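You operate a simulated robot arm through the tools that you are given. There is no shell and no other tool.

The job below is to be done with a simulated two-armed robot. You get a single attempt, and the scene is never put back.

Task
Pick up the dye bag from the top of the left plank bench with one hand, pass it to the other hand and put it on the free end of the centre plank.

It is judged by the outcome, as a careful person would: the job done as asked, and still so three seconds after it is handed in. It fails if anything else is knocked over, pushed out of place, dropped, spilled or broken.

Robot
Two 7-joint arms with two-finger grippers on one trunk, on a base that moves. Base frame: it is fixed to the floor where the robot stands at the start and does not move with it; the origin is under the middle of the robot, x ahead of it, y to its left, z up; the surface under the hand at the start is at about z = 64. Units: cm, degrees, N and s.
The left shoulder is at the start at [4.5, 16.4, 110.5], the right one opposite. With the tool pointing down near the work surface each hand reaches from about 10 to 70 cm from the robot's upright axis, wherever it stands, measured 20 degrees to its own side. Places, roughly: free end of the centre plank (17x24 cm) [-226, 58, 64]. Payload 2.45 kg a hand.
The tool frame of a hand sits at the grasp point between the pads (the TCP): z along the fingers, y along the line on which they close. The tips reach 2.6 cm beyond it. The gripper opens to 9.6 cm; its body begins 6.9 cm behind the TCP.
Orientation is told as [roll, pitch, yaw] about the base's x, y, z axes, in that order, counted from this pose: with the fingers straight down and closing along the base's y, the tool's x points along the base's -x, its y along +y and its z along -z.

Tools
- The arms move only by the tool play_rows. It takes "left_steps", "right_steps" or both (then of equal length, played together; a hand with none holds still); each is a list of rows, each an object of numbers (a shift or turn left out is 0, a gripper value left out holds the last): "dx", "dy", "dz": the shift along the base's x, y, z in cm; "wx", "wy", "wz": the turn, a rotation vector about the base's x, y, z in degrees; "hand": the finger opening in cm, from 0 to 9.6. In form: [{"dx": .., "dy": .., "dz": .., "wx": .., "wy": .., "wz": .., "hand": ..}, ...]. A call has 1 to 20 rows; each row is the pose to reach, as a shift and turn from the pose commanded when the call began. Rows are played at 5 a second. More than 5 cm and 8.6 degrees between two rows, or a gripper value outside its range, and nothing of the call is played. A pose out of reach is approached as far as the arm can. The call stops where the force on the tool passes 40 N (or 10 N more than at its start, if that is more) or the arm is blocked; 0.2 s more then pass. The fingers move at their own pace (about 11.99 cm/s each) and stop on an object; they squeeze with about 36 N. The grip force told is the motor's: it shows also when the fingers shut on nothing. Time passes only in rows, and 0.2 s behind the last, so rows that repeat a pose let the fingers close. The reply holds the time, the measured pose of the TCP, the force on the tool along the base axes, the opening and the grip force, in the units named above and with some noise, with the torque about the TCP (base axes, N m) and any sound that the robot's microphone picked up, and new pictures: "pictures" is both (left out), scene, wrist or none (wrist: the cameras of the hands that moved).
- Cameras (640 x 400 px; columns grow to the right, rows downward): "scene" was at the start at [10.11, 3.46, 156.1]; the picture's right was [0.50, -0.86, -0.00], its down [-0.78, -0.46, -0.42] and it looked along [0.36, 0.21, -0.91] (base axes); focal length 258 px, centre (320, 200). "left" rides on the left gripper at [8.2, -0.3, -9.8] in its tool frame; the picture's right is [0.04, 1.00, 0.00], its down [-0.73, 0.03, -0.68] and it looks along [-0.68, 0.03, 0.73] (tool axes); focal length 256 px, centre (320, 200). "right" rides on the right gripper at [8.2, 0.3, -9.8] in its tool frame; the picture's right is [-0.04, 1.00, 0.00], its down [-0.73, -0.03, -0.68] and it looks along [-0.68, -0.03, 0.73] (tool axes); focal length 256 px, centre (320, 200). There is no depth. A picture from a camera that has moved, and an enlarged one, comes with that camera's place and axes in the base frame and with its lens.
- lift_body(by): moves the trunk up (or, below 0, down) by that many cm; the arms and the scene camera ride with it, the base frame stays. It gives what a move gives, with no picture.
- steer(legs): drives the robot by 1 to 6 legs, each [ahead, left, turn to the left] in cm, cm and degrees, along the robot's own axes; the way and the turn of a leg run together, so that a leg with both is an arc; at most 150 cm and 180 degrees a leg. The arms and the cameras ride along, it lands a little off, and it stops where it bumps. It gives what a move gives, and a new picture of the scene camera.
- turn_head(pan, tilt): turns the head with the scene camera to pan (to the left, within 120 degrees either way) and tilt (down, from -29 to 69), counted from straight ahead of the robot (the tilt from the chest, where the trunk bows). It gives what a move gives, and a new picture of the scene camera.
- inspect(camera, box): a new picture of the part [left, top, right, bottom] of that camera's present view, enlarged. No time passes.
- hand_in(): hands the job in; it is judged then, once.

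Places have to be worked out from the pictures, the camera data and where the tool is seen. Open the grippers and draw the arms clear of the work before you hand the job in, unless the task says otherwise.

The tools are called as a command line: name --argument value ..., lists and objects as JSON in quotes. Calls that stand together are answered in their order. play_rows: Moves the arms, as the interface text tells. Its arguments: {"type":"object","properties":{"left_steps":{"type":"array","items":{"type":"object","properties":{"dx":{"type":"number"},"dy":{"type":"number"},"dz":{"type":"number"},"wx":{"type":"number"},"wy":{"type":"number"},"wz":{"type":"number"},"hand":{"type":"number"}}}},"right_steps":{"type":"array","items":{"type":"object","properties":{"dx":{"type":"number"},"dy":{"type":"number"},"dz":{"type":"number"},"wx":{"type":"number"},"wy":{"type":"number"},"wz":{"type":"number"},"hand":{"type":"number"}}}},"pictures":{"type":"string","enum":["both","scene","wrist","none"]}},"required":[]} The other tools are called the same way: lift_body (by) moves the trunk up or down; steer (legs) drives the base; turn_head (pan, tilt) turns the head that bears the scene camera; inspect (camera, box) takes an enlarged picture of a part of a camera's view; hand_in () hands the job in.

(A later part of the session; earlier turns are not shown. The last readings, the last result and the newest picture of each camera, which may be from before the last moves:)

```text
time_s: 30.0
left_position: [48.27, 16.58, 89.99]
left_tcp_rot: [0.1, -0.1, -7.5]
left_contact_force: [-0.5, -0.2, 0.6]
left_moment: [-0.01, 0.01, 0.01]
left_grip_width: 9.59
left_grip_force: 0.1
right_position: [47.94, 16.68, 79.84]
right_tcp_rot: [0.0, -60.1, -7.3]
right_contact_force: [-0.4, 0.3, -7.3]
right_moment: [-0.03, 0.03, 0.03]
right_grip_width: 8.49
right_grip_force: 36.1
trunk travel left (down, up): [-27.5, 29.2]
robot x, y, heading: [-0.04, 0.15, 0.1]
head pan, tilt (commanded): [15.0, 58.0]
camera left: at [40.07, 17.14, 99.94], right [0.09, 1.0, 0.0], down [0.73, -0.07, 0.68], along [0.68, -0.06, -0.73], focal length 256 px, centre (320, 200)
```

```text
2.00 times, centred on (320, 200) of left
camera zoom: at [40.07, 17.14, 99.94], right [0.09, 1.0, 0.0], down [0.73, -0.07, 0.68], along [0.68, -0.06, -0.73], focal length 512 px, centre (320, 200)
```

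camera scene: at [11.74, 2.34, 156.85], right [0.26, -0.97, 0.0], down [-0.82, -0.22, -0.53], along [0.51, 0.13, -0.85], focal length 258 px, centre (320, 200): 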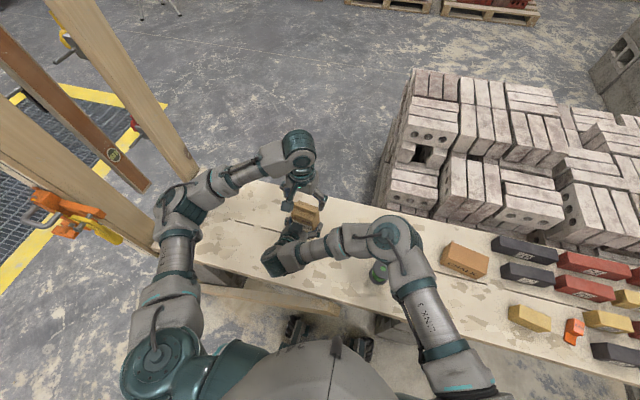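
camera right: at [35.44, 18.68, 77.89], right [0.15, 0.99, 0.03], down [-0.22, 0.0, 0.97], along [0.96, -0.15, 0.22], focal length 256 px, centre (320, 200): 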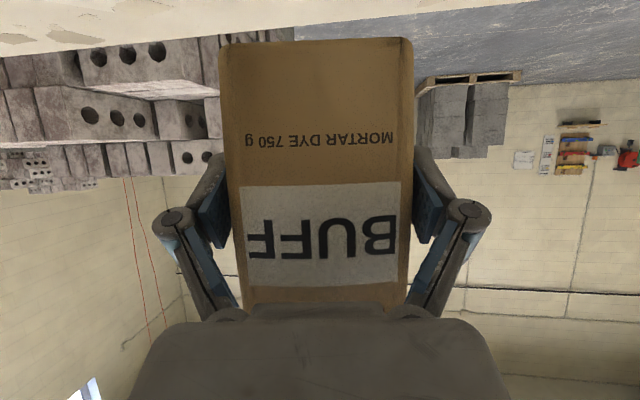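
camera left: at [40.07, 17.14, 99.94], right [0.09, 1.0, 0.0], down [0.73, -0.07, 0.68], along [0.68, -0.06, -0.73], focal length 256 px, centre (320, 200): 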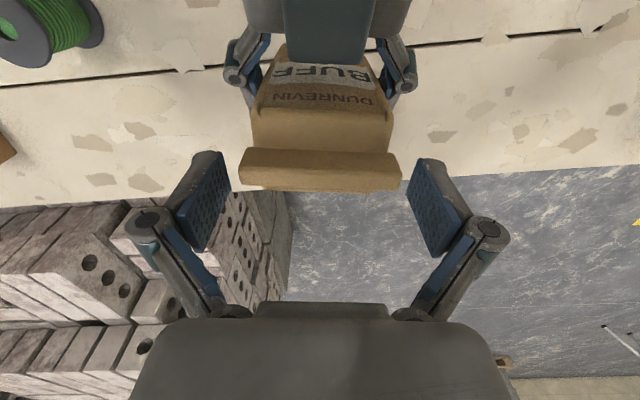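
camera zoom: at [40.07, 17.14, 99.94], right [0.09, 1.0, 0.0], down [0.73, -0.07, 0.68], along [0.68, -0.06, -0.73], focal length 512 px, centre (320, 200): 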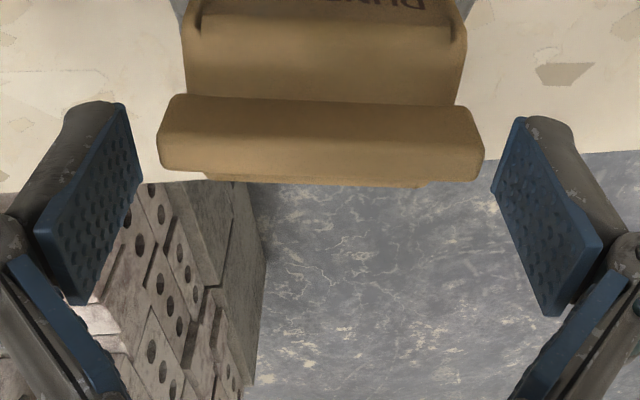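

The gaps are slightly uneven (a bit tighter on the left-side pad), so I shift +0.1 cm in y and go down the last 3.7 cm.

play_rows --left_steps '[{"dy": 0.12, "dz": 0}, {"dy": 0.12, "dz": -1.2}, {"dy": 0.12, "dz": -2.5}, {"dy": 0.12, "dz": -3.7}, {"dy": 0.12, "dz": -3.7}]'

inspect --camera "left" --box '[160, 100, 480, 300]'

inspect --camera "scene" --box '[240, 140, 400, 280]'

inspect --camera "right" --box '[80, 0, 560, 400]'

```text
time_s: 31.2
left_position: [48.1, 16.46, 86.47]
left_tcp_rot: [0.1, 0.0, -7.4]
left_contact_force: [-0.2, 0.3, -0.5]
left_moment: [-0.04, 0.01, -0.02]
left_grip_width: 9.6
left_grip_force: 0.0
right_position: [47.89, 16.63, 79.94]
right_tcp_rot: [-0.1, -60.1, -7.4]
right_contact_force: [0.1, 0.5, -7.2]
right_moment: [0.02, 0.02, -0.01]
right_grip_width: 8.46
right_grip_force: 36.0
trunk travel left (down, up): [-27.5, 29.2]
robot x, y, heading: [-0.25, 0.11, 0.1]
head pan, tilt (commanded): [15.0, 58.0]
camera scene: at [11.75, 2.34, 156.85], right [0.26, -0.97, 0.0], down [-0.82, -0.22, -0.53], along [0.51, 0.13, -0.85], focal length 258 px, centre (320, 200)
camera left: at [39.93, 17.19, 96.35], right [0.09, 1.0, 0.0], down [0.73, -0.07, 0.68], along [0.68, -0.06, -0.73], focal length 256 px, centre (320, 200)
```

scene: 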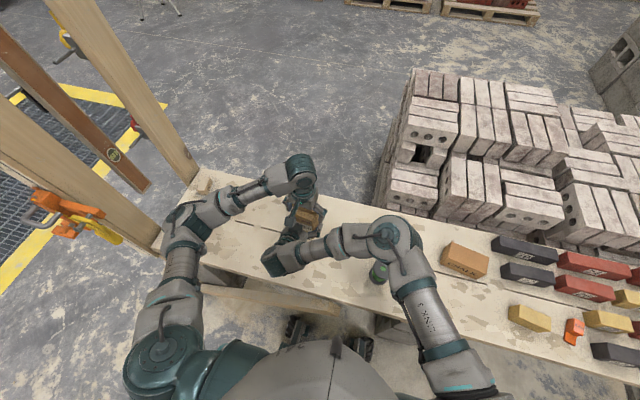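
left: 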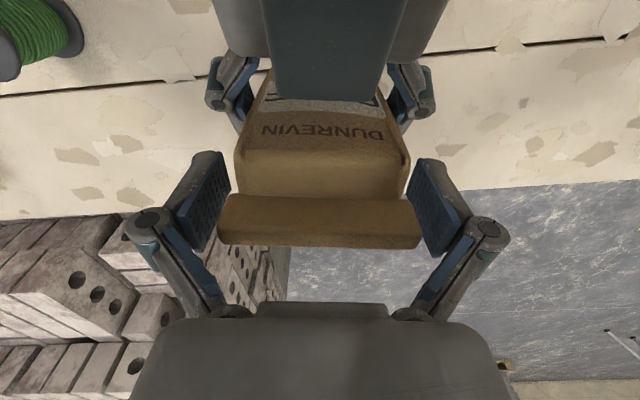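

```text
2.00 times, centred on (320, 200) of left
camera zoom: at [39.93, 17.19, 96.35], right [0.09, 1.0, 0.0], down [0.73, -0.07, 0.68], along [0.68, -0.06, -0.73], focal length 512 px, centre (320, 200)
```

zoom: 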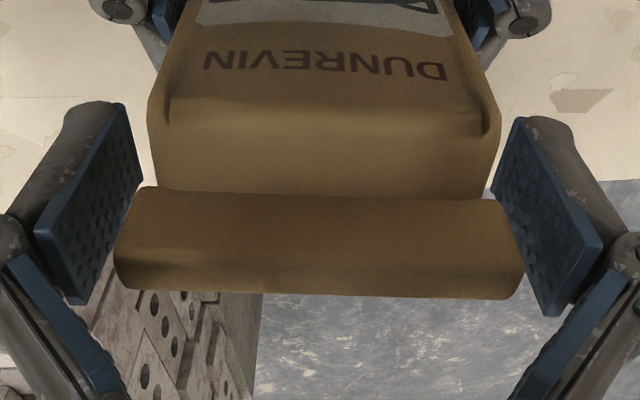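

```text
2.86 times, centred on (320, 210) of scene
camera zoom: at [11.75, 2.34, 156.85], right [0.26, -0.97, 0.0], down [-0.82, -0.22, -0.53], along [0.51, 0.13, -0.85], focal length 738 px, centre (320, 171)
```

zoom: 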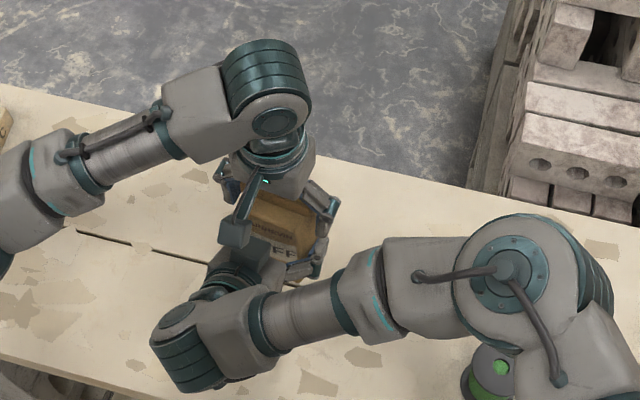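

```text
1.00 times, centred on (320, 200) of right (not enlarged: the box is as wide or as high as the picture)
camera zoom: at [35.43, 18.67, 77.89], right [0.15, 0.99, 0.03], down [-0.22, 0.0, 0.97], along [0.96, -0.15, 0.22], focal length 256 px, centre (320, 200)
```

zoom: 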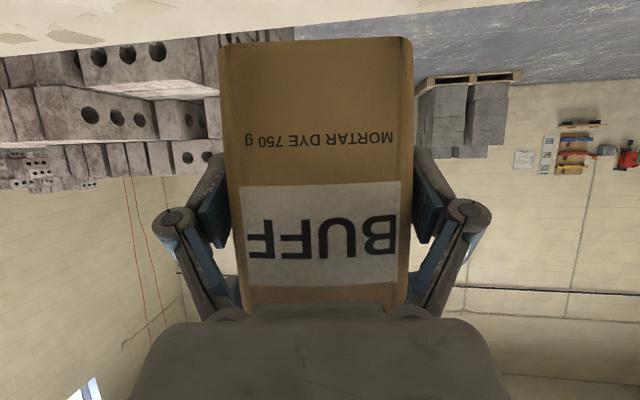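

The fold and upper body sit between the left pads, centred, and no contact force shows. I close the left gripper while the right still holds.

play_rows --left_steps '[{"hand": 5}, {"hand": 5}, {"hand": 5}, {"hand": 5}, {"hand": 5}]' --pictures "wrist"

inspect --camera "left" --box '[160, 100, 480, 300]'

```text
time_s: 32.4
left_position: [48.07, 16.66, 86.52]
left_tcp_rot: [0.1, -0.1, -7.5]
left_contact_force: [-1.4, 0.8, 7.4]
left_moment: [-0.06, -0.01, -0.52]
left_grip_width: 8.48
left_grip_force: 35.7
right_position: [47.83, 16.58, 79.91]
right_tcp_rot: [-0.1, -60.0, -7.4]
right_contact_force: [0.6, -1.6, -15.3]
right_moment: [0.17, 0.15, 0.52]
right_grip_width: 8.45
right_grip_force: 35.9
trunk travel left (down, up): [-27.5, 29.2]
robot x, y, heading: [0.11, 0.26, 0.3]
head pan, tilt (commanded): [15.0, 58.0]
camera left: at [39.93, 17.19, 96.38], right [0.09, 1.0, 0.0], down [0.73, -0.07, 0.68], along [0.68, -0.06, -0.73], focal length 256 px, centre (320, 200)
```

left: 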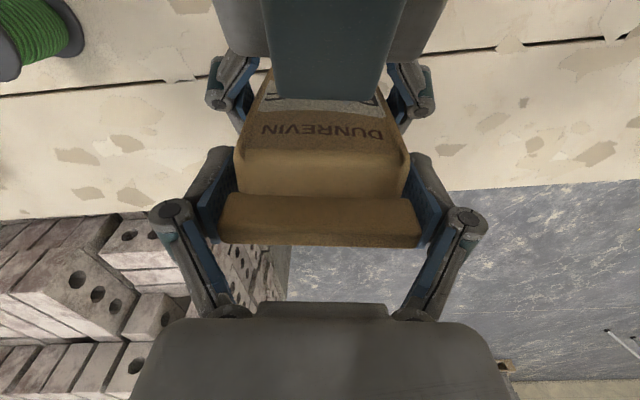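

```text
2.00 times, centred on (320, 200) of left
camera zoom: at [39.93, 17.19, 96.38], right [0.09, 1.0, 0.0], down [0.73, -0.07, 0.68], along [0.68, -0.06, -0.73], focal length 512 px, centre (320, 200)
```

zoom: 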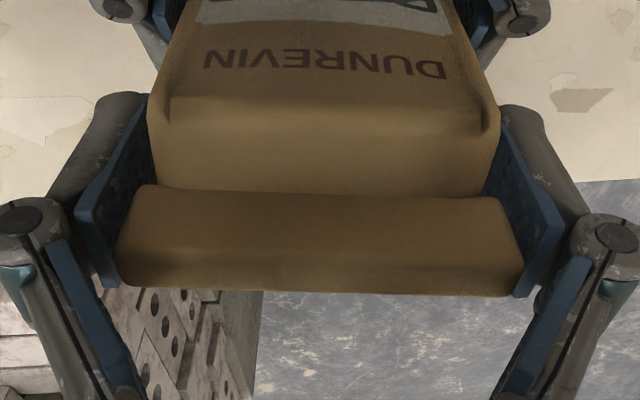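

Both hands now hold the bag firmly at about 8.5 cm with small opposing forces. I open the right gripper and let the left take the weight.

play_rows --right_steps '[{"hand": 9.6}, {"hand": 9.6}, {"hand": 9.6}, {"hand": 9.6}]' --pictures "both"

inspect --camera "scene" --box '[240, 140, 400, 280]'

```text
time_s: 33.4
left_position: [48.07, 16.57, 86.45]
left_tcp_rot: [0.0, 0.1, -7.6]
left_contact_force: [1.0, 0.7, 0.7]
left_moment: [-0.02, -0.04, 0.02]
left_grip_width: 8.48
left_grip_force: 35.9
right_position: [47.86, 16.54, 79.98]
right_tcp_rot: [-0.1, -60.0, -7.5]
right_contact_force: [-0.4, -0.1, -0.3]
right_moment: [0.01, 0.0, 0.0]
right_grip_width: 9.6
right_grip_force: 0.2
trunk travel left (down, up): [-27.5, 29.2]
robot x, y, heading: [0.26, 0.27, -0.3]
head pan, tilt (commanded): [15.0, 58.0]
camera scene: at [11.75, 2.34, 156.85], right [0.26, -0.97, 0.0], down [-0.82, -0.22, -0.53], along [0.51, 0.13, -0.85], focal length 258 px, centre (320, 200)
camera right: at [35.45, 18.67, 77.89], right [0.15, 0.99, 0.03], down [-0.22, 0.0, 0.97], along [0.96, -0.15, 0.22], focal length 256 px, centre (320, 200)
```

scene: 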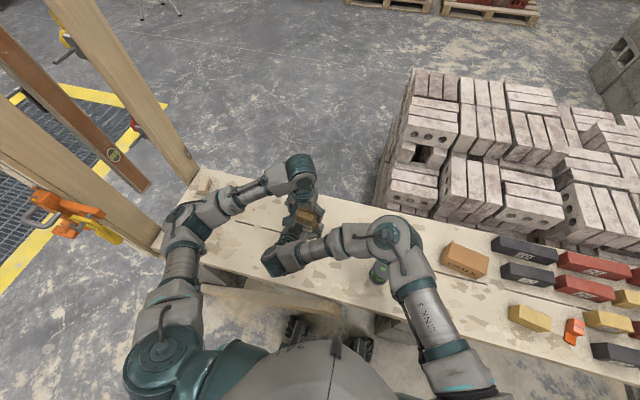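
right: 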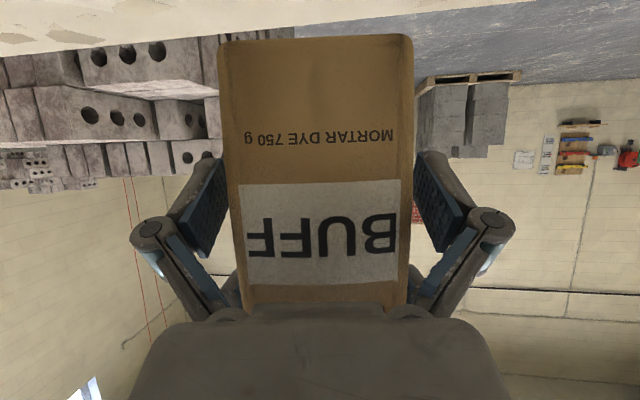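

```text
2.86 times, centred on (320, 210) of scene
camera zoom: at [11.75, 2.34, 156.85], right [0.26, -0.97, 0.0], down [-0.82, -0.22, -0.53], along [0.51, 0.13, -0.85], focal length 738 px, centre (320, 171)
```

zoom: 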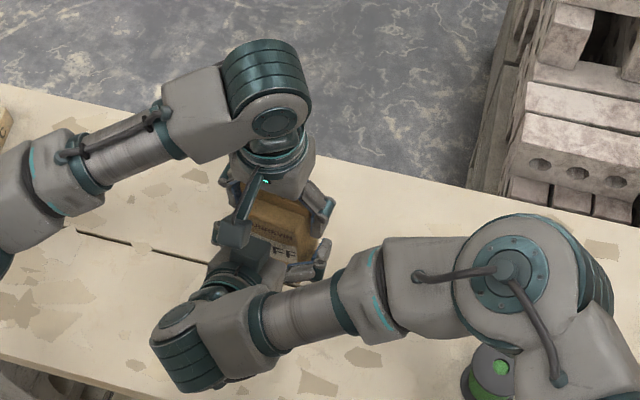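

The left now holds the bag alone, but its vertical force reads near zero, so I take another reading before moving the right hand away.

play_rows --left_steps '[{"hand": 5}, {"hand": 5}]' --right_steps '[{"hand": 9.6}, {"hand": 9.6}]' --pictures "wrist"

```text
time_s: 34.0
left_position: [47.97, 16.59, 86.48]
left_tcp_rot: [0.1, 0.0, -7.5]
left_contact_force: [0.3, 0.7, 0.5]
left_moment: [0.01, -0.01, -0.01]
left_grip_width: 8.49
left_grip_force: 35.5
right_position: [47.88, 16.64, 80.06]
right_tcp_rot: [-0.1, -60.2, -7.4]
right_contact_force: [1.0, 0.1, -0.4]
right_moment: [0.02, 0.01, 0.0]
right_grip_width: 9.61
right_grip_force: 0.2
trunk travel left (down, up): [-27.5, 29.2]
robot x, y, heading: [0.05, -0.12, 0.0]
head pan, tilt (commanded): [15.0, 58.0]
camera right: at [35.45, 18.67, 77.89], right [0.15, 0.99, 0.03], down [-0.22, 0.0, 0.97], along [0.96, -0.15, 0.22], focal length 256 px, centre (320, 200)
camera left: at [39.93, 17.19, 96.35], right [0.09, 1.0, 0.0], down [0.73, -0.07, 0.68], along [0.68, -0.06, -0.73], focal length 256 px, centre (320, 200)
```

right: 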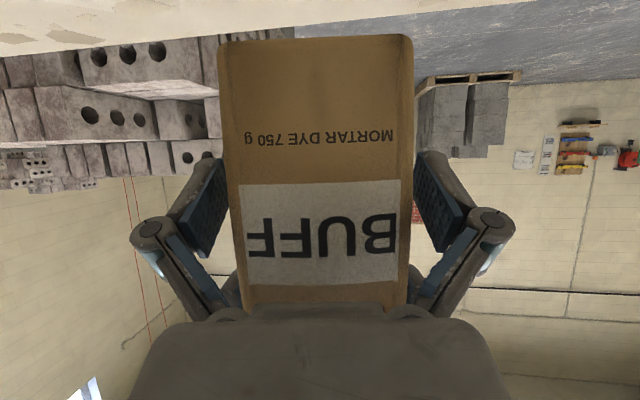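
left: 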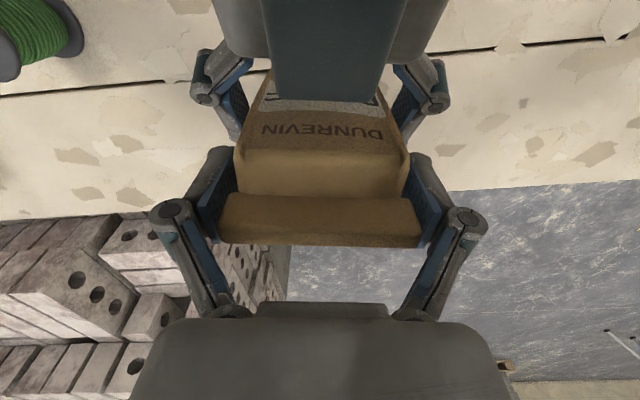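

The left still reads 8.49 cm and 35 N on the bag with nothing visibly shifting, so the hold looks sound. I draw the right hand back horizontally along the bag's own axis so its fingers slide clear.

play_rows --right_steps '[{"dx": -1, "dy": 0.13, "hand": 9.6}, {"dx": -2.5, "dy": 0.33, "hand": 9.6}, {"dx": -4.5, "dy": 0.6, "hand": 9.6}, {"dx": -6.5, "dy": 0.85, "hand": 9.6}, {"dx": -8.5, "dy": 1.1, "hand": 9.6}, {"dx": -10.5, "dy": 1.4, "hand": 9.6}]'

inspect --camera "scene" --box '[240, 140, 400, 280]'

```text
time_s: 35.4
left_position: [48.1, 16.74, 86.49]
left_tcp_rot: [0.0, -0.2, -7.5]
left_contact_force: [-0.4, 1.0, 0.2]
left_moment: [0.01, -0.03, 0.01]
left_grip_width: 8.48
left_grip_force: 36.2
right_position: [37.39, 18.01, 79.81]
right_tcp_rot: [0.0, -60.2, -7.4]
right_contact_force: [0.2, -0.2, 0.2]
right_moment: [0.01, 0.03, -0.03]
right_grip_width: 9.6
right_grip_force: 0.0
trunk travel left (down, up): [-27.5, 29.2]
robot x, y, heading: [0.33, -0.01, -0.1]
head pan, tilt (commanded): [15.0, 58.0]
camera scene: at [11.67, 2.36, 156.85], right [0.26, -0.97, 0.0], down [-0.82, -0.22, -0.53], along [0.51, 0.13, -0.85], focal length 258 px, centre (320, 200)
camera right: at [24.96, 20.03, 77.76], right [0.15, 0.99, 0.03], down [-0.22, 0.0, 0.97], along [0.96, -0.15, 0.22], focal length 256 px, centre (320, 200)
```

scene: 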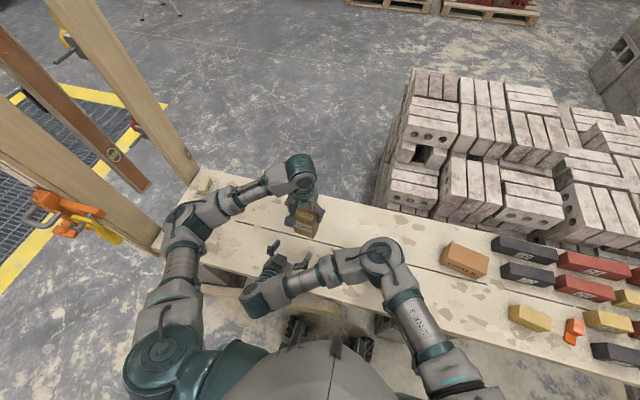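
right: 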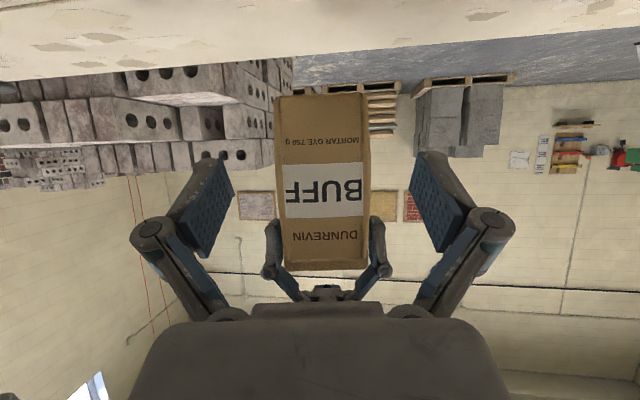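

```text
2.86 times, centred on (320, 210) of scene
camera zoom: at [11.67, 2.36, 156.85], right [0.26, -0.97, 0.0], down [-0.82, -0.22, -0.53], along [0.51, 0.13, -0.85], focal length 738 px, centre (320, 171)
```

zoom: 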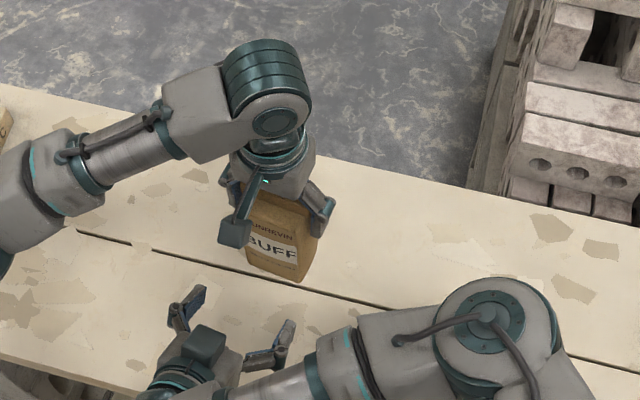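

The bag hangs cleanly from the left hand with its base at z ≈ 74, and the right hand is clear. I bring the right hand back to its own side and turn it upright again.

play_rows --right_steps '[{"dx": -1, "dy": -3, "dz": 1, "wx": 0.49, "wy": 7.49, "wz": 0.85}, {"dx": -2, "dy": -7, "dz": 2, "wx": 0.98, "wy": 14.98, "wz": 1.7}, {"dx": -3, "dy": -11, "dz": 3, "wx": 1.47, "wy": 22.46, "wz": 2.55}, {"dx": -4, "dy": -15, "dz": 4.5, "wx": 1.97, "wy": 29.95, "wz": 3.4}, {"dx": -5, "dy": -19, "dz": 6, "wx": 2.46, "wy": 37.44, "wz": 4.25}, {"dx": -6, "dy": -23, "dz": 7.5, "wx": 2.95, "wy": 44.93, "wz": 5.1}, {"dx": -7, "dy": -26.5, "dz": 9, "wx": 3.44, "wy": 52.41, "wz": 5.95}, {"dx": -8, "dy": -30, "dz": 10, "wx": 3.93, "wy": 59.9, "wz": 6.8}]' --pictures "scene"

```text
time_s: 37.2
left_position: [48.07, 16.39, 86.64]
left_tcp_rot: [0.1, 0.0, -7.5]
left_contact_force: [-0.4, -0.5, -0.8]
left_moment: [0.06, -0.01, -0.02]
left_grip_width: 8.45
left_grip_force: 35.8
right_position: [29.45, -12.2, 89.95]
right_tcp_rot: [0.1, 0.0, 0.0]
right_contact_force: [-0.8, -0.8, -0.3]
right_moment: [0.05, -0.02, -0.01]
right_grip_width: 9.61
right_grip_force: 0.1
trunk travel left (down, up): [-27.5, 29.2]
robot x, y, heading: [-0.25, -0.16, -0.0]
head pan, tilt (commanded): [15.0, 58.0]
camera scene: at [11.66, 1.65, 156.86], right [0.26, -0.97, 0.0], down [-0.82, -0.22, -0.53], along [0.51, 0.14, -0.85], focal length 258 px, centre (320, 200)
```

scene: 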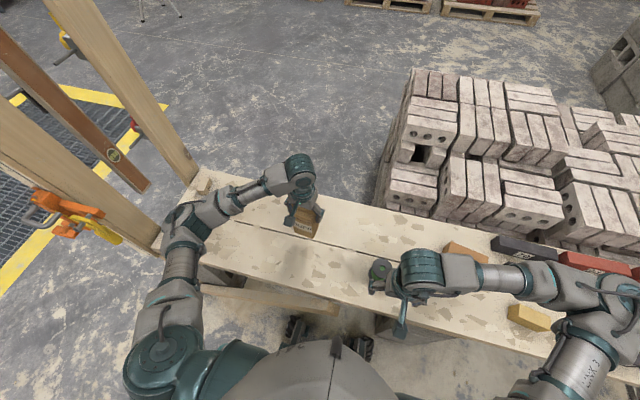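

The right hand is tucked on its own side. I lift the bag another 12 cm straight up, then back the robot away from the bench before folding the arm in, so the elbow stays clear of the clamp and post on the left.

play_rows --left_steps '[{"dz": 3, "hand": 5}, {"dz": 6, "hand": 5}, {"dz": 9, "hand": 5}, {"dz": 12, "hand": 5}, {"dz": 12, "hand": 5}]' --pictures "wrist"

turn_head --pan 120 --tilt 40

turn_head --pan -120 --tilt 50

```text
time_s: 38.4
left_position: [48.12, 16.56, 98.45]
left_tcp_rot: [0.1, 0.1, -7.4]
left_contact_force: [-0.2, -0.3, -8.0]
left_moment: [0.0, 0.03, 0.01]
left_grip_width: 8.46
left_grip_force: 36.2
right_position: [29.51, -12.15, 89.9]
right_tcp_rot: [0.0, -0.1, 0.0]
right_contact_force: [0.5, 0.7, -0.2]
right_moment: [0.01, 0.01, 0.01]
right_grip_width: 9.61
right_grip_force: 0.1
trunk travel left (down, up): [-27.5, 29.2]
robot x, y, heading: [-0.07, 0.29, 0.1]
head pan, tilt (commanded): [15.0, 58.0]
camera left: at [39.99, 17.09, 108.3], right [0.09, 1.0, 0.0], down [0.73, -0.07, 0.68], along [0.68, -0.06, -0.73], focal length 256 px, centre (320, 200)
```

left: 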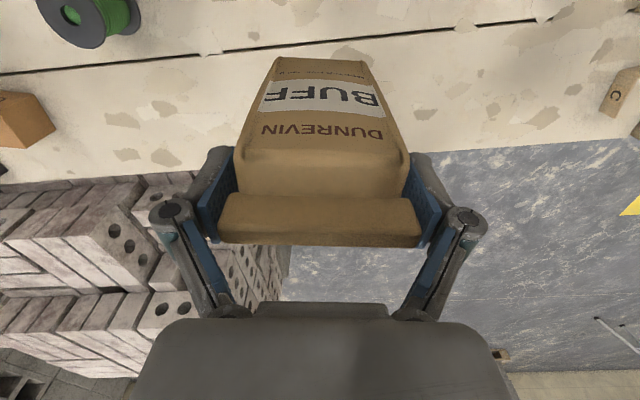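

```text
time_s: 40.2
left_position: [48.13, 16.56, 98.4]
left_tcp_rot: [0.0, 0.0, -7.5]
left_contact_force: [0.2, 0.6, -6.9]
left_moment: [-0.01, -0.01, 0.01]
left_grip_width: 8.48
left_grip_force: 36.1
right_position: [29.55, -12.05, 89.98]
right_tcp_rot: [0.0, -0.2, -0.1]
right_contact_force: [0.2, 0.6, 0.1]
right_moment: [0.0, 0.01, 0.0]
right_grip_width: 9.61
right_grip_force: 0.1
trunk travel left (down, up): [-27.5, 29.2]
robot x, y, heading: [0.03, -0.06, 0.1]
head pan, tilt (commanded): [120.0, 40.0]
camera scene: at [0.83, 7.54, 159.34], right [0.87, 0.5, 0.0], down [0.32, -0.56, -0.77], along [-0.39, 0.66, -0.64], focal length 258 px, centre (320, 200)
```

scene: 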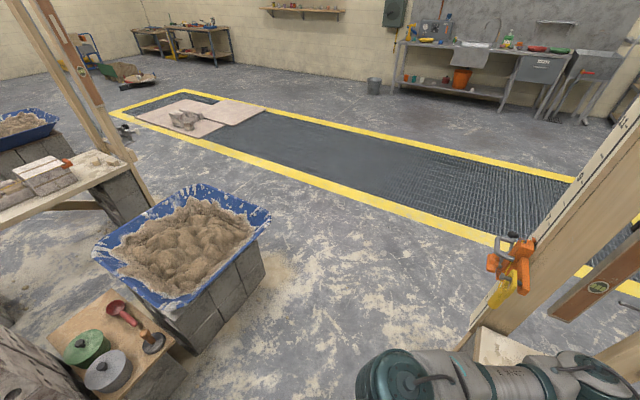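

```text
time_s: 43.6
left_position: [48.1, 16.63, 98.41]
left_tcp_rot: [0.0, 0.0, -7.5]
left_contact_force: [0.4, 0.6, -7.7]
left_moment: [-0.01, -0.03, 0.0]
left_grip_width: 8.45
left_grip_force: 36.0
right_position: [29.52, -12.09, 89.87]
right_tcp_rot: [0.0, -0.1, 0.1]
right_contact_force: [0.2, -0.3, 0.6]
right_moment: [-0.02, 0.01, 0.02]
right_grip_width: 9.61
right_grip_force: 0.0
trunk travel left (down, up): [-27.5, 29.2]
robot x, y, heading: [0.08, -0.24, -0.1]
head pan, tilt (commanded): [-120.0, 50.0]
camera scene: at [1.22, -6.52, 157.93], right [-0.87, 0.5, 0.0], down [0.38, 0.66, -0.64], along [-0.33, -0.56, -0.76], focal length 258 px, centre (320, 200)
```

scene: 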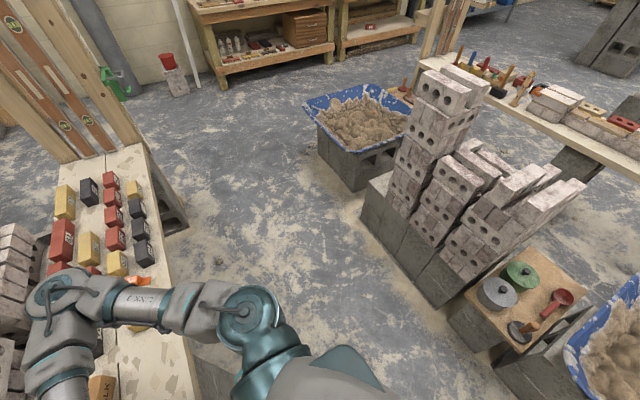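

The bag now loads the left hand with the expected 7–8 N, so the pass is complete and the hold is good. Behind me the brick stack, tins and tub begin at x ≈ -78, and my base reaches about ±27 cm, so I back up 30 cm.

steer --legs '[[-30, 0, 0]]'

turn_head --pan 20 --tilt 55

```text
time_s: 45.6
left_position: [18.2, 16.36, 98.46]
left_tcp_rot: [0.0, 0.0, -7.7]
left_contact_force: [-0.6, -0.4, -7.4]
left_moment: [-0.03, -0.02, 0.03]
left_grip_width: 8.47
left_grip_force: 36.1
right_position: [-0.54, -12.23, 89.91]
right_tcp_rot: [-0.1, 0.0, -0.4]
right_contact_force: [-0.3, 0.4, -0.4]
right_moment: [0.02, -0.05, 0.0]
right_grip_width: 9.61
right_grip_force: 0.1
trunk travel left (down, up): [-27.5, 29.2]
robot x, y, heading: [-29.84, 0.09, -0.2]
head pan, tilt (commanded): [-120.0, 50.0]
camera scene: at [-28.74, -6.45, 157.93], right [-0.86, 0.5, 0.0], down [0.38, 0.66, -0.65], along [-0.33, -0.56, -0.76], focal length 258 px, centre (320, 200)
```

scene: 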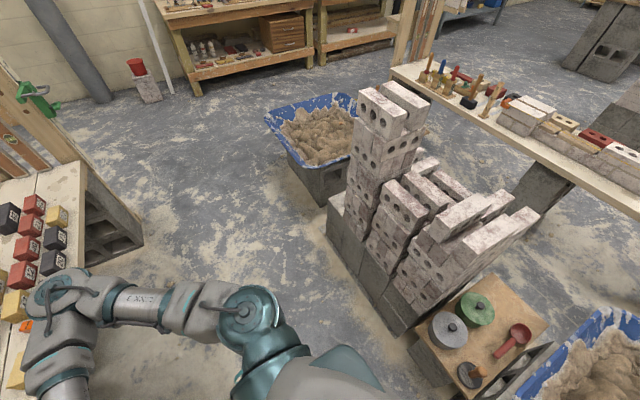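

```text
time_s: 47.9
left_position: [17.86, 16.47, 98.54]
left_tcp_rot: [0.2, -0.3, -7.7]
left_contact_force: [-0.2, 0.1, -7.5]
left_moment: [0.0, -0.01, -0.04]
left_grip_width: 8.46
left_grip_force: 36.2
right_position: [-0.86, -12.24, 90.03]
right_tcp_rot: [-0.1, -0.3, -0.3]
right_contact_force: [-0.6, -0.6, -0.1]
right_moment: [-0.01, 0.04, 0.02]
right_grip_width: 9.59
right_grip_force: 0.0
trunk travel left (down, up): [-27.5, 29.2]
robot x, y, heading: [-30.12, 0.08, -0.2]
head pan, tilt (commanded): [20.0, 55.0]
camera scene: at [-18.1, 2.64, 157.22], right [0.34, -0.94, 0.0], down [-0.77, -0.28, -0.57], along [0.54, 0.19, -0.82], focal length 258 px, centre (320, 200)
```

scene: 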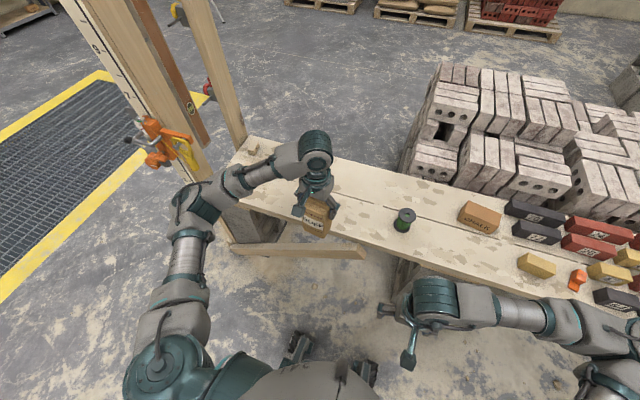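

I am clear of the bench with the base at x = -30. I draw the left hand with the bag closer to the body for the drive and square it to the robot.

play_rows --left_steps '[{"dx": -3, "dy": -0.3, "wz": 1.5, "hand": 5}, {"dx": -6, "dy": -0.6, "wz": 3, "hand": 5}, {"dx": -9, "dy": -1, "wz": 4.5, "hand": 5}, {"dx": -12, "dy": -1.3, "wz": 6, "hand": 5}, {"dx": -15, "dy": -1.6, "wz": 7.5, "hand": 5}, {"dx": -15, "dy": -1.6, "wz": 7.5, "hand": 5}]' --pictures "both"

turn_head --pan 95 --tilt 35

```text
time_s: 49.2
left_position: [2.9, 14.73, 98.66]
left_tcp_rot: [0.1, -0.3, -0.2]
left_contact_force: [0.4, 0.3, -7.5]
left_moment: [-0.01, -0.01, 0.02]
left_grip_width: 8.49
left_grip_force: 35.5
right_position: [-0.87, -12.2, 90.04]
right_tcp_rot: [0.1, -0.2, -0.2]
right_contact_force: [0.1, 0.5, 0.0]
right_moment: [-0.03, 0.02, 0.04]
right_grip_width: 9.6
right_grip_force: 0.1
trunk travel left (down, up): [-27.5, 29.2]
robot x, y, heading: [-30.18, 0.22, -0.3]
head pan, tilt (commanded): [20.0, 55.0]
camera scene: at [-18.16, 2.63, 157.22], right [0.34, -0.94, 0.0], down [-0.77, -0.28, -0.57], along [0.54, 0.19, -0.82], focal length 258 px, centre (320, 200)
camera left: at [-5.35, 14.19, 108.41], right [-0.04, 1.0, 0.0], down [0.73, 0.03, 0.68], along [0.68, 0.03, -0.73], focal length 256 px, centre (320, 200)
```

scene: 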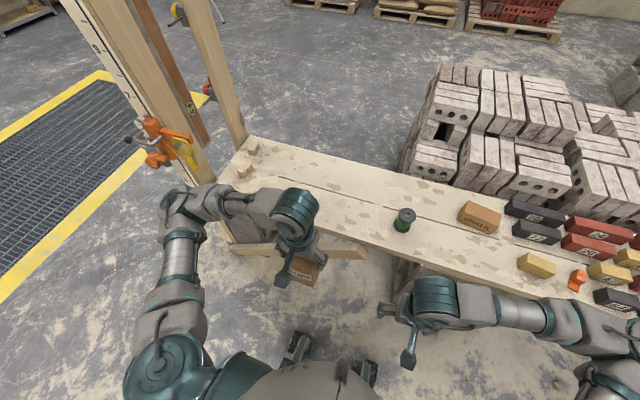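
left: 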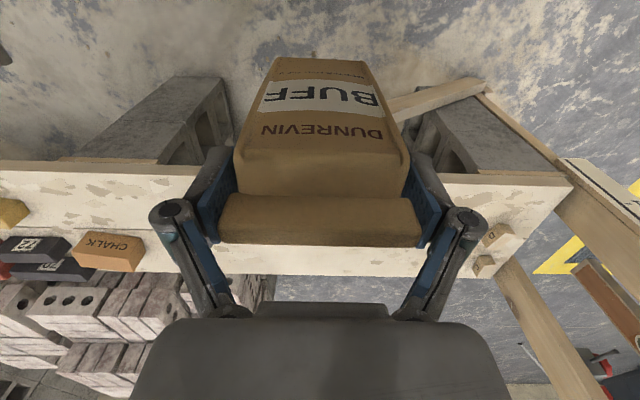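

```text
time_s: 50.7
left_position: [3.04, 14.76, 98.51]
left_tcp_rot: [0.1, -0.2, -0.2]
left_contact_force: [-0.2, 0.5, -6.6]
left_moment: [0.03, 0.01, 0.02]
left_grip_width: 8.47
left_grip_force: 36.1
right_position: [-0.76, -12.24, 90.08]
right_tcp_rot: [0.0, -0.2, -0.2]
right_contact_force: [0.5, 0.7, 0.1]
right_moment: [-0.01, -0.01, 0.03]
right_grip_width: 9.61
right_grip_force: 0.2
trunk travel left (down, up): [-27.5, 29.2]
robot x, y, heading: [-30.42, 0.06, -0.3]
head pan, tilt (commanded): [95.0, 35.0]
camera scene: at [-25.71, 8.99, 160.08], right [1.0, 0.08, 0.0], down [0.04, -0.57, -0.82], along [-0.07, 0.82, -0.57], focal length 258 px, centre (320, 200)
```

scene: 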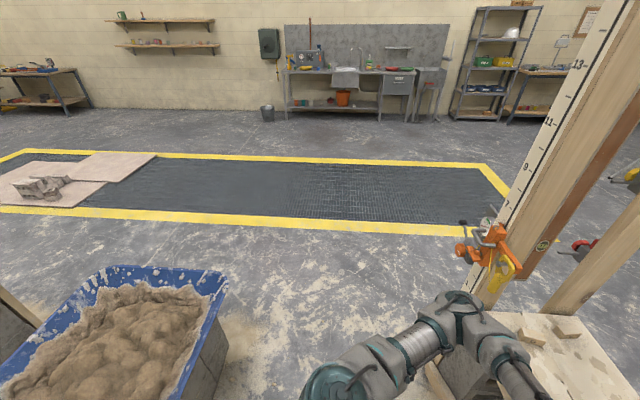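

The clamp on the near post reaches to about x ≈ 5 at arm height, too tight to strafe past facing the bench. Turning right on the spot keeps my arms away from it, so I turn to face the tub row and will then side-step past the bench end.

steer --legs '[[0, 0, -90]]'

```text
time_s: 55.0
left_position: [-16.37, -33.12, 98.51]
left_tcp_rot: [0.1, -0.2, -91.9]
left_contact_force: [0.0, 0.2, -7.4]
left_moment: [0.03, 0.03, -0.02]
left_grip_width: 8.48
left_grip_force: 36.2
right_position: [-43.09, -28.63, 90.04]
right_tcp_rot: [0.0, -0.3, -92.1]
right_contact_force: [0.0, 1.0, 0.2]
right_moment: [-0.03, -0.01, 0.01]
right_grip_width: 9.58
right_grip_force: 0.1
trunk travel left (down, up): [-27.5, 29.2]
robot x, y, heading: [-30.01, 0.17, -91.8]
head pan, tilt (commanded): [95.0, 35.0]
camera scene: at [-21.25, -4.34, 160.08], right [0.05, -1.0, 0.0], down [-0.57, -0.03, -0.82], along [0.82, 0.05, -0.57], focal length 258 px, centre (320, 200)
```

scene: 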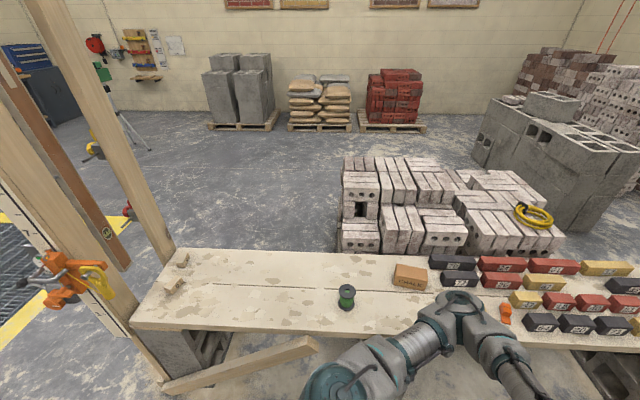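

The turn went cleanly and nothing on the bench moved. I look toward the brick column and then finish the turn to face the centre plank.

turn_head --pan -60 --tilt 45

steer --legs '[[0, 0, -88.2]]'

turn_head --pan -40 --tilt 40

```text
time_s: 57.4
left_position: [-16.35, -32.94, 98.82]
left_tcp_rot: [0.2, -0.4, -92.0]
left_contact_force: [0.1, 0.7, -6.9]
left_moment: [0.0, -0.03, -0.01]
left_grip_width: 8.44
left_grip_force: 36.3
right_position: [-43.11, -28.38, 90.19]
right_tcp_rot: [0.1, -0.5, -92.0]
right_contact_force: [-0.1, -0.8, 0.6]
right_moment: [-0.04, -0.01, -0.01]
right_grip_width: 9.61
right_grip_force: 0.1
trunk travel left (down, up): [-27.5, 29.2]
robot x, y, heading: [-30.43, 0.12, -92.2]
head pan, tilt (commanded): [-60.0, 45.0]
camera scene: at [-37.25, -8.63, 158.59], right [-0.47, 0.88, 0.0], down [0.62, 0.34, -0.71], along [-0.62, -0.33, -0.71], focal length 258 px, centre (320, 200)
```

scene: 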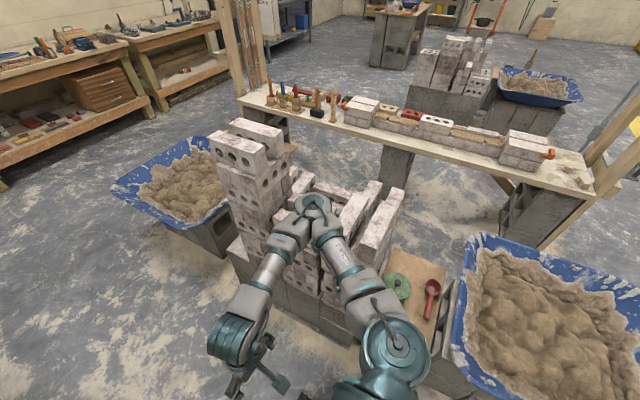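

```text
time_s: 61.5
left_position: [-62.27, -15.2, 98.7]
left_tcp_rot: [0.0, -0.4, -179.2]
left_contact_force: [-0.4, 0.6, -8.1]
left_moment: [0.0, 0.01, -0.04]
left_grip_width: 8.47
left_grip_force: 36.3
right_position: [-59.11, 11.79, 90.14]
right_tcp_rot: [0.0, -0.4, -179.2]
right_contact_force: [0.8, -0.4, -0.2]
right_moment: [-0.02, 0.01, 0.0]
right_grip_width: 9.59
right_grip_force: 0.1
trunk travel left (down, up): [-27.5, 29.2]
robot x, y, heading: [-29.93, -0.21, -179.3]
head pan, tilt (commanded): [-60.0, 45.0]
camera scene: at [-39.08, 6.99, 158.59], right [0.86, 0.51, 0.0], down [0.37, -0.61, -0.71], along [-0.36, 0.61, -0.71], focal length 258 px, centre (320, 200)
```

scene: 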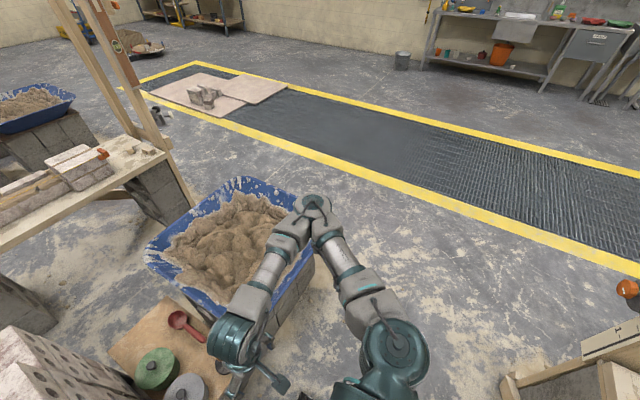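

```text
time_s: 62.4
left_position: [-61.9, -15.2, 98.78]
left_tcp_rot: [0.2, -0.5, -179.2]
left_contact_force: [-0.4, -0.4, -8.2]
left_moment: [-0.02, 0.03, 0.0]
left_grip_width: 8.47
left_grip_force: 35.8
right_position: [-58.83, 11.84, 90.28]
right_tcp_rot: [0.0, -0.6, -179.2]
right_contact_force: [0.5, 0.2, -0.1]
right_moment: [0.01, 0.01, 0.02]
right_grip_width: 9.6
right_grip_force: 0.0
trunk travel left (down, up): [-27.5, 29.2]
robot x, y, heading: [-29.86, 0.41, -179.3]
head pan, tilt (commanded): [-40.0, 40.0]
camera scene: at [-41.48, 5.42, 159.3], right [0.63, 0.77, 0.0], down [0.5, -0.41, -0.76], along [-0.59, 0.48, -0.65], focal length 258 px, centre (320, 200)
```

scene: 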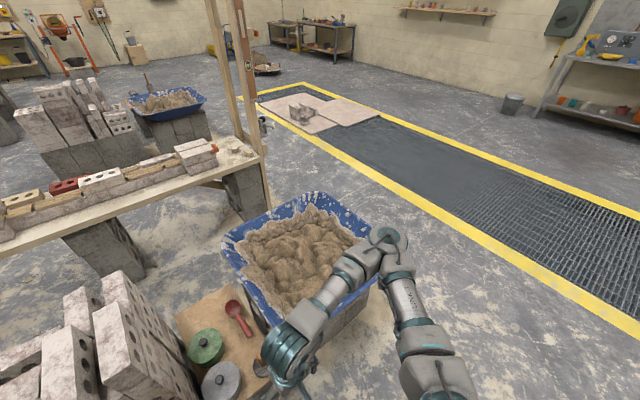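

Now facing the centre plank with the tub ahead; side-stepping right (toward +y) keeps about 20 cm to the tub and 15 cm to the clamp behind. I go half the way first and check.

steer --legs '[[0, -75, -0.7]]'

```text
time_s: 66.4
left_position: [-62.56, 59.83, 98.71]
left_tcp_rot: [-0.1, -0.7, 179.6]
left_contact_force: [0.3, -0.2, -8.1]
left_moment: [0.0, 0.06, 0.0]
left_grip_width: 8.47
left_grip_force: 36.1
right_position: [-58.87, 86.76, 90.37]
right_tcp_rot: [-0.2, -0.7, 179.7]
right_contact_force: [0.5, -0.3, -0.1]
right_moment: [0.03, 0.02, 0.03]
right_grip_width: 9.6
right_grip_force: 0.1
trunk travel left (down, up): [-27.5, 29.2]
robot x, y, heading: [-30.35, 74.67, 179.6]
head pan, tilt (commanded): [-40.0, 40.0]
camera scene: at [-41.73, 79.51, 159.33], right [0.65, 0.76, 0.01], down [0.49, -0.41, -0.77], along [-0.58, 0.5, -0.64], focal length 258 px, centre (320, 200)
```

scene: 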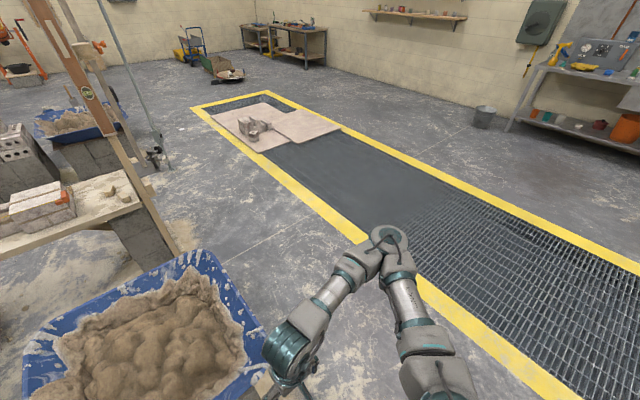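

A thin metal pole with a clamp stands at the centre plank's end; by comparing two views it sits near (-217, 92, 73). I zoom in to be sure how far it sticks out.

inspect --camera "scene" --box '[0, 60, 240, 210]'

turn_head --pan -20 --tilt 35

inspect --camera "scene" --box '[160, 60, 400, 210]'

```text
2.67 times, centred on (120, 135) of scene
camera zoom: at [-41.73, 79.51, 159.33], right [0.65, 0.76, 0.01], down [0.49, -0.41, -0.77], along [-0.58, 0.5, -0.64], focal length 689 px, centre (853, 373)
```

zoom: 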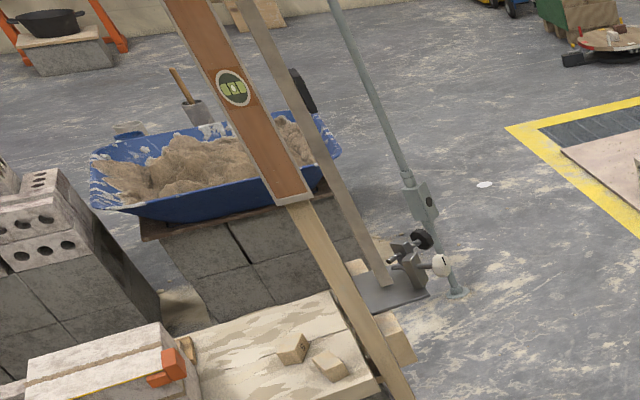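

```text
time_s: 67.2
left_position: [-62.27, 59.96, 98.84]
left_tcp_rot: [0.0, -0.8, 179.9]
left_contact_force: [-0.4, 0.3, -7.0]
left_moment: [0.03, -0.03, -0.01]
left_grip_width: 8.45
left_grip_force: 36.4
right_position: [-58.59, 86.83, 90.53]
right_tcp_rot: [-0.2, -0.9, 179.8]
right_contact_force: [0.3, -0.2, 0.0]
right_moment: [-0.02, 0.03, 0.01]
right_grip_width: 9.6
right_grip_force: 0.0
trunk travel left (down, up): [-27.5, 29.2]
robot x, y, heading: [-29.78, 74.56, 179.8]
head pan, tilt (commanded): [-20.0, 35.0]
camera scene: at [-43.48, 77.13, 160.06], right [0.35, 0.94, 0.01], down [0.54, -0.2, -0.82], along [-0.77, 0.29, -0.58], focal length 258 px, centre (320, 200)
```

scene: 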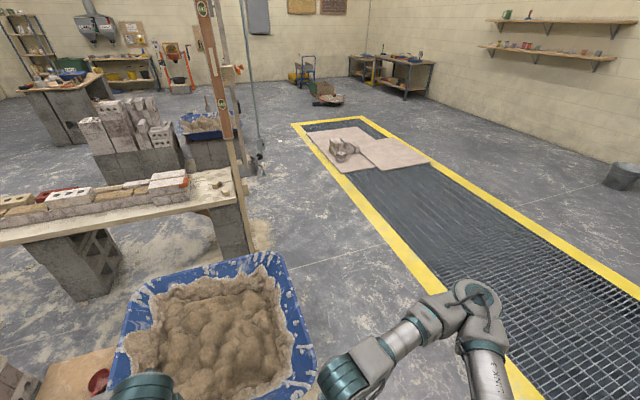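

```text
2.67 times, centred on (280, 135) of scene
camera zoom: at [-43.48, 77.13, 160.06], right [0.35, 0.94, 0.01], down [0.54, -0.2, -0.82], along [-0.77, 0.29, -0.58], focal length 689 px, centre (427, 373)
```

zoom: 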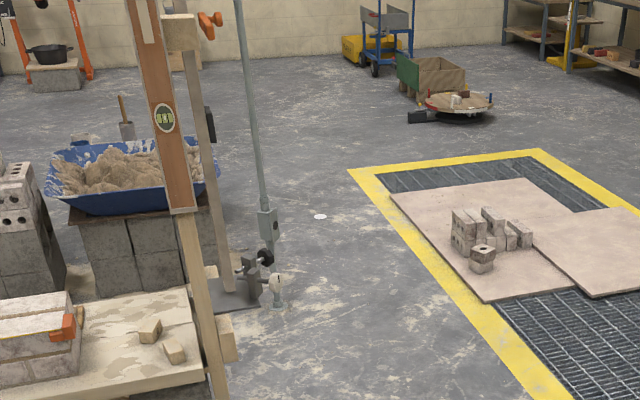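

The clamp device sticks out at the plank's end to about y ≈ 100 with a mast rising from it, so I will pass it at y ≈ 160. I side-step the remaining 85 cm.

steer --legs '[[0, -85, 0]]'

turn_head --pan 0 --tilt 35

turn_head --pan 25 --tilt 35

```text
time_s: 71.7
left_position: [-61.68, 144.93, 98.83]
left_tcp_rot: [0.1, -0.8, 179.5]
left_contact_force: [0.5, -1.1, -7.8]
left_moment: [-0.01, 0.02, -0.01]
left_grip_width: 8.48
left_grip_force: 36.1
right_position: [-57.94, 171.7, 90.39]
right_tcp_rot: [0.0, -0.9, 179.5]
right_contact_force: [-0.6, -0.5, -0.6]
right_moment: [0.02, 0.01, -0.03]
right_grip_width: 9.61
right_grip_force: 0.0
trunk travel left (down, up): [-27.5, 29.2]
robot x, y, heading: [-29.48, 159.51, 179.4]
head pan, tilt (commanded): [-20.0, 35.0]
camera scene: at [-42.85, 162.29, 160.06], right [0.35, 0.94, 0.0], down [0.54, -0.2, -0.82], along [-0.76, 0.29, -0.58], focal length 258 px, centre (320, 200)
```

scene: 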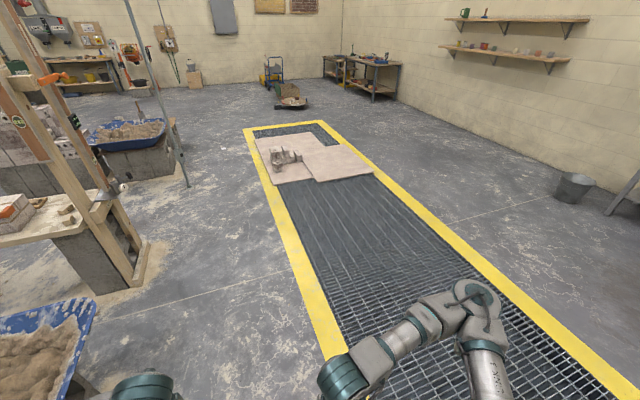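

```text
time_s: 72.5
left_position: [-61.36, 145.04, 99.07]
left_tcp_rot: [0.2, -1.0, 179.5]
left_contact_force: [-0.5, 0.7, -6.6]
left_moment: [-0.01, 0.0, -0.04]
left_grip_width: 8.5
left_grip_force: 35.6
right_position: [-57.74, 172.04, 90.52]
right_tcp_rot: [0.2, -1.0, 179.6]
right_contact_force: [0.4, 0.1, 0.1]
right_moment: [-0.03, 0.0, 0.01]
right_grip_width: 9.6
right_grip_force: 0.0
trunk travel left (down, up): [-27.5, 29.2]
robot x, y, heading: [-29.81, 159.2, 179.7]
head pan, tilt (commanded): [0.0, 35.0]
camera scene: at [-43.39, 159.51, 160.05], right [0.01, 1.0, 0.0], down [0.58, -0.01, -0.82], along [-0.82, 0.01, -0.58], focal length 258 px, centre (320, 200)
```

scene: 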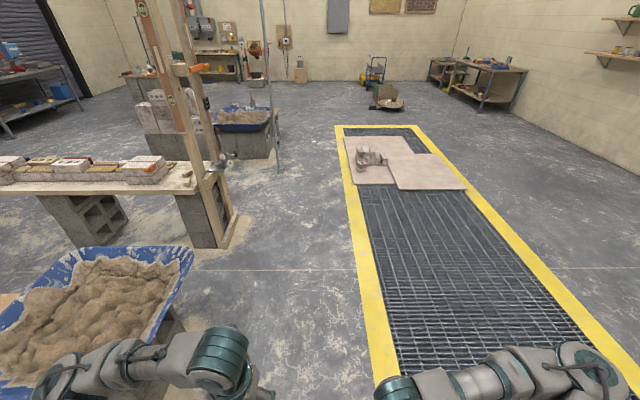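

```text
time_s: 73.4
left_position: [-61.38, 145.06, 98.99]
left_tcp_rot: [0.1, -0.8, 179.4]
left_contact_force: [0.7, 0.5, -7.4]
left_moment: [0.02, -0.02, 0.01]
left_grip_width: 8.46
left_grip_force: 35.4
right_position: [-57.69, 171.9, 90.45]
right_tcp_rot: [0.1, -1.0, 179.5]
right_contact_force: [0.4, -0.3, -0.5]
right_moment: [-0.01, -0.01, 0.02]
right_grip_width: 9.58
right_grip_force: 0.1
trunk travel left (down, up): [-27.5, 29.2]
robot x, y, heading: [-29.57, 159.24, 179.2]
head pan, tilt (commanded): [25.0, 35.0]
camera scene: at [-42.62, 155.77, 160.05], right [-0.41, 0.91, 0.0], down [0.53, 0.24, -0.82], along [-0.74, -0.34, -0.58], focal length 258 px, centre (320, 200)
```

scene: 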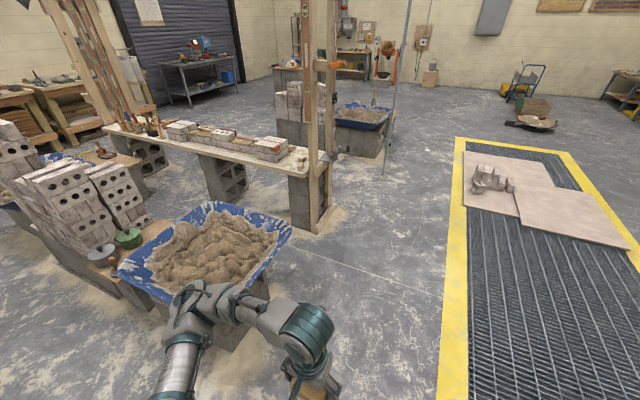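

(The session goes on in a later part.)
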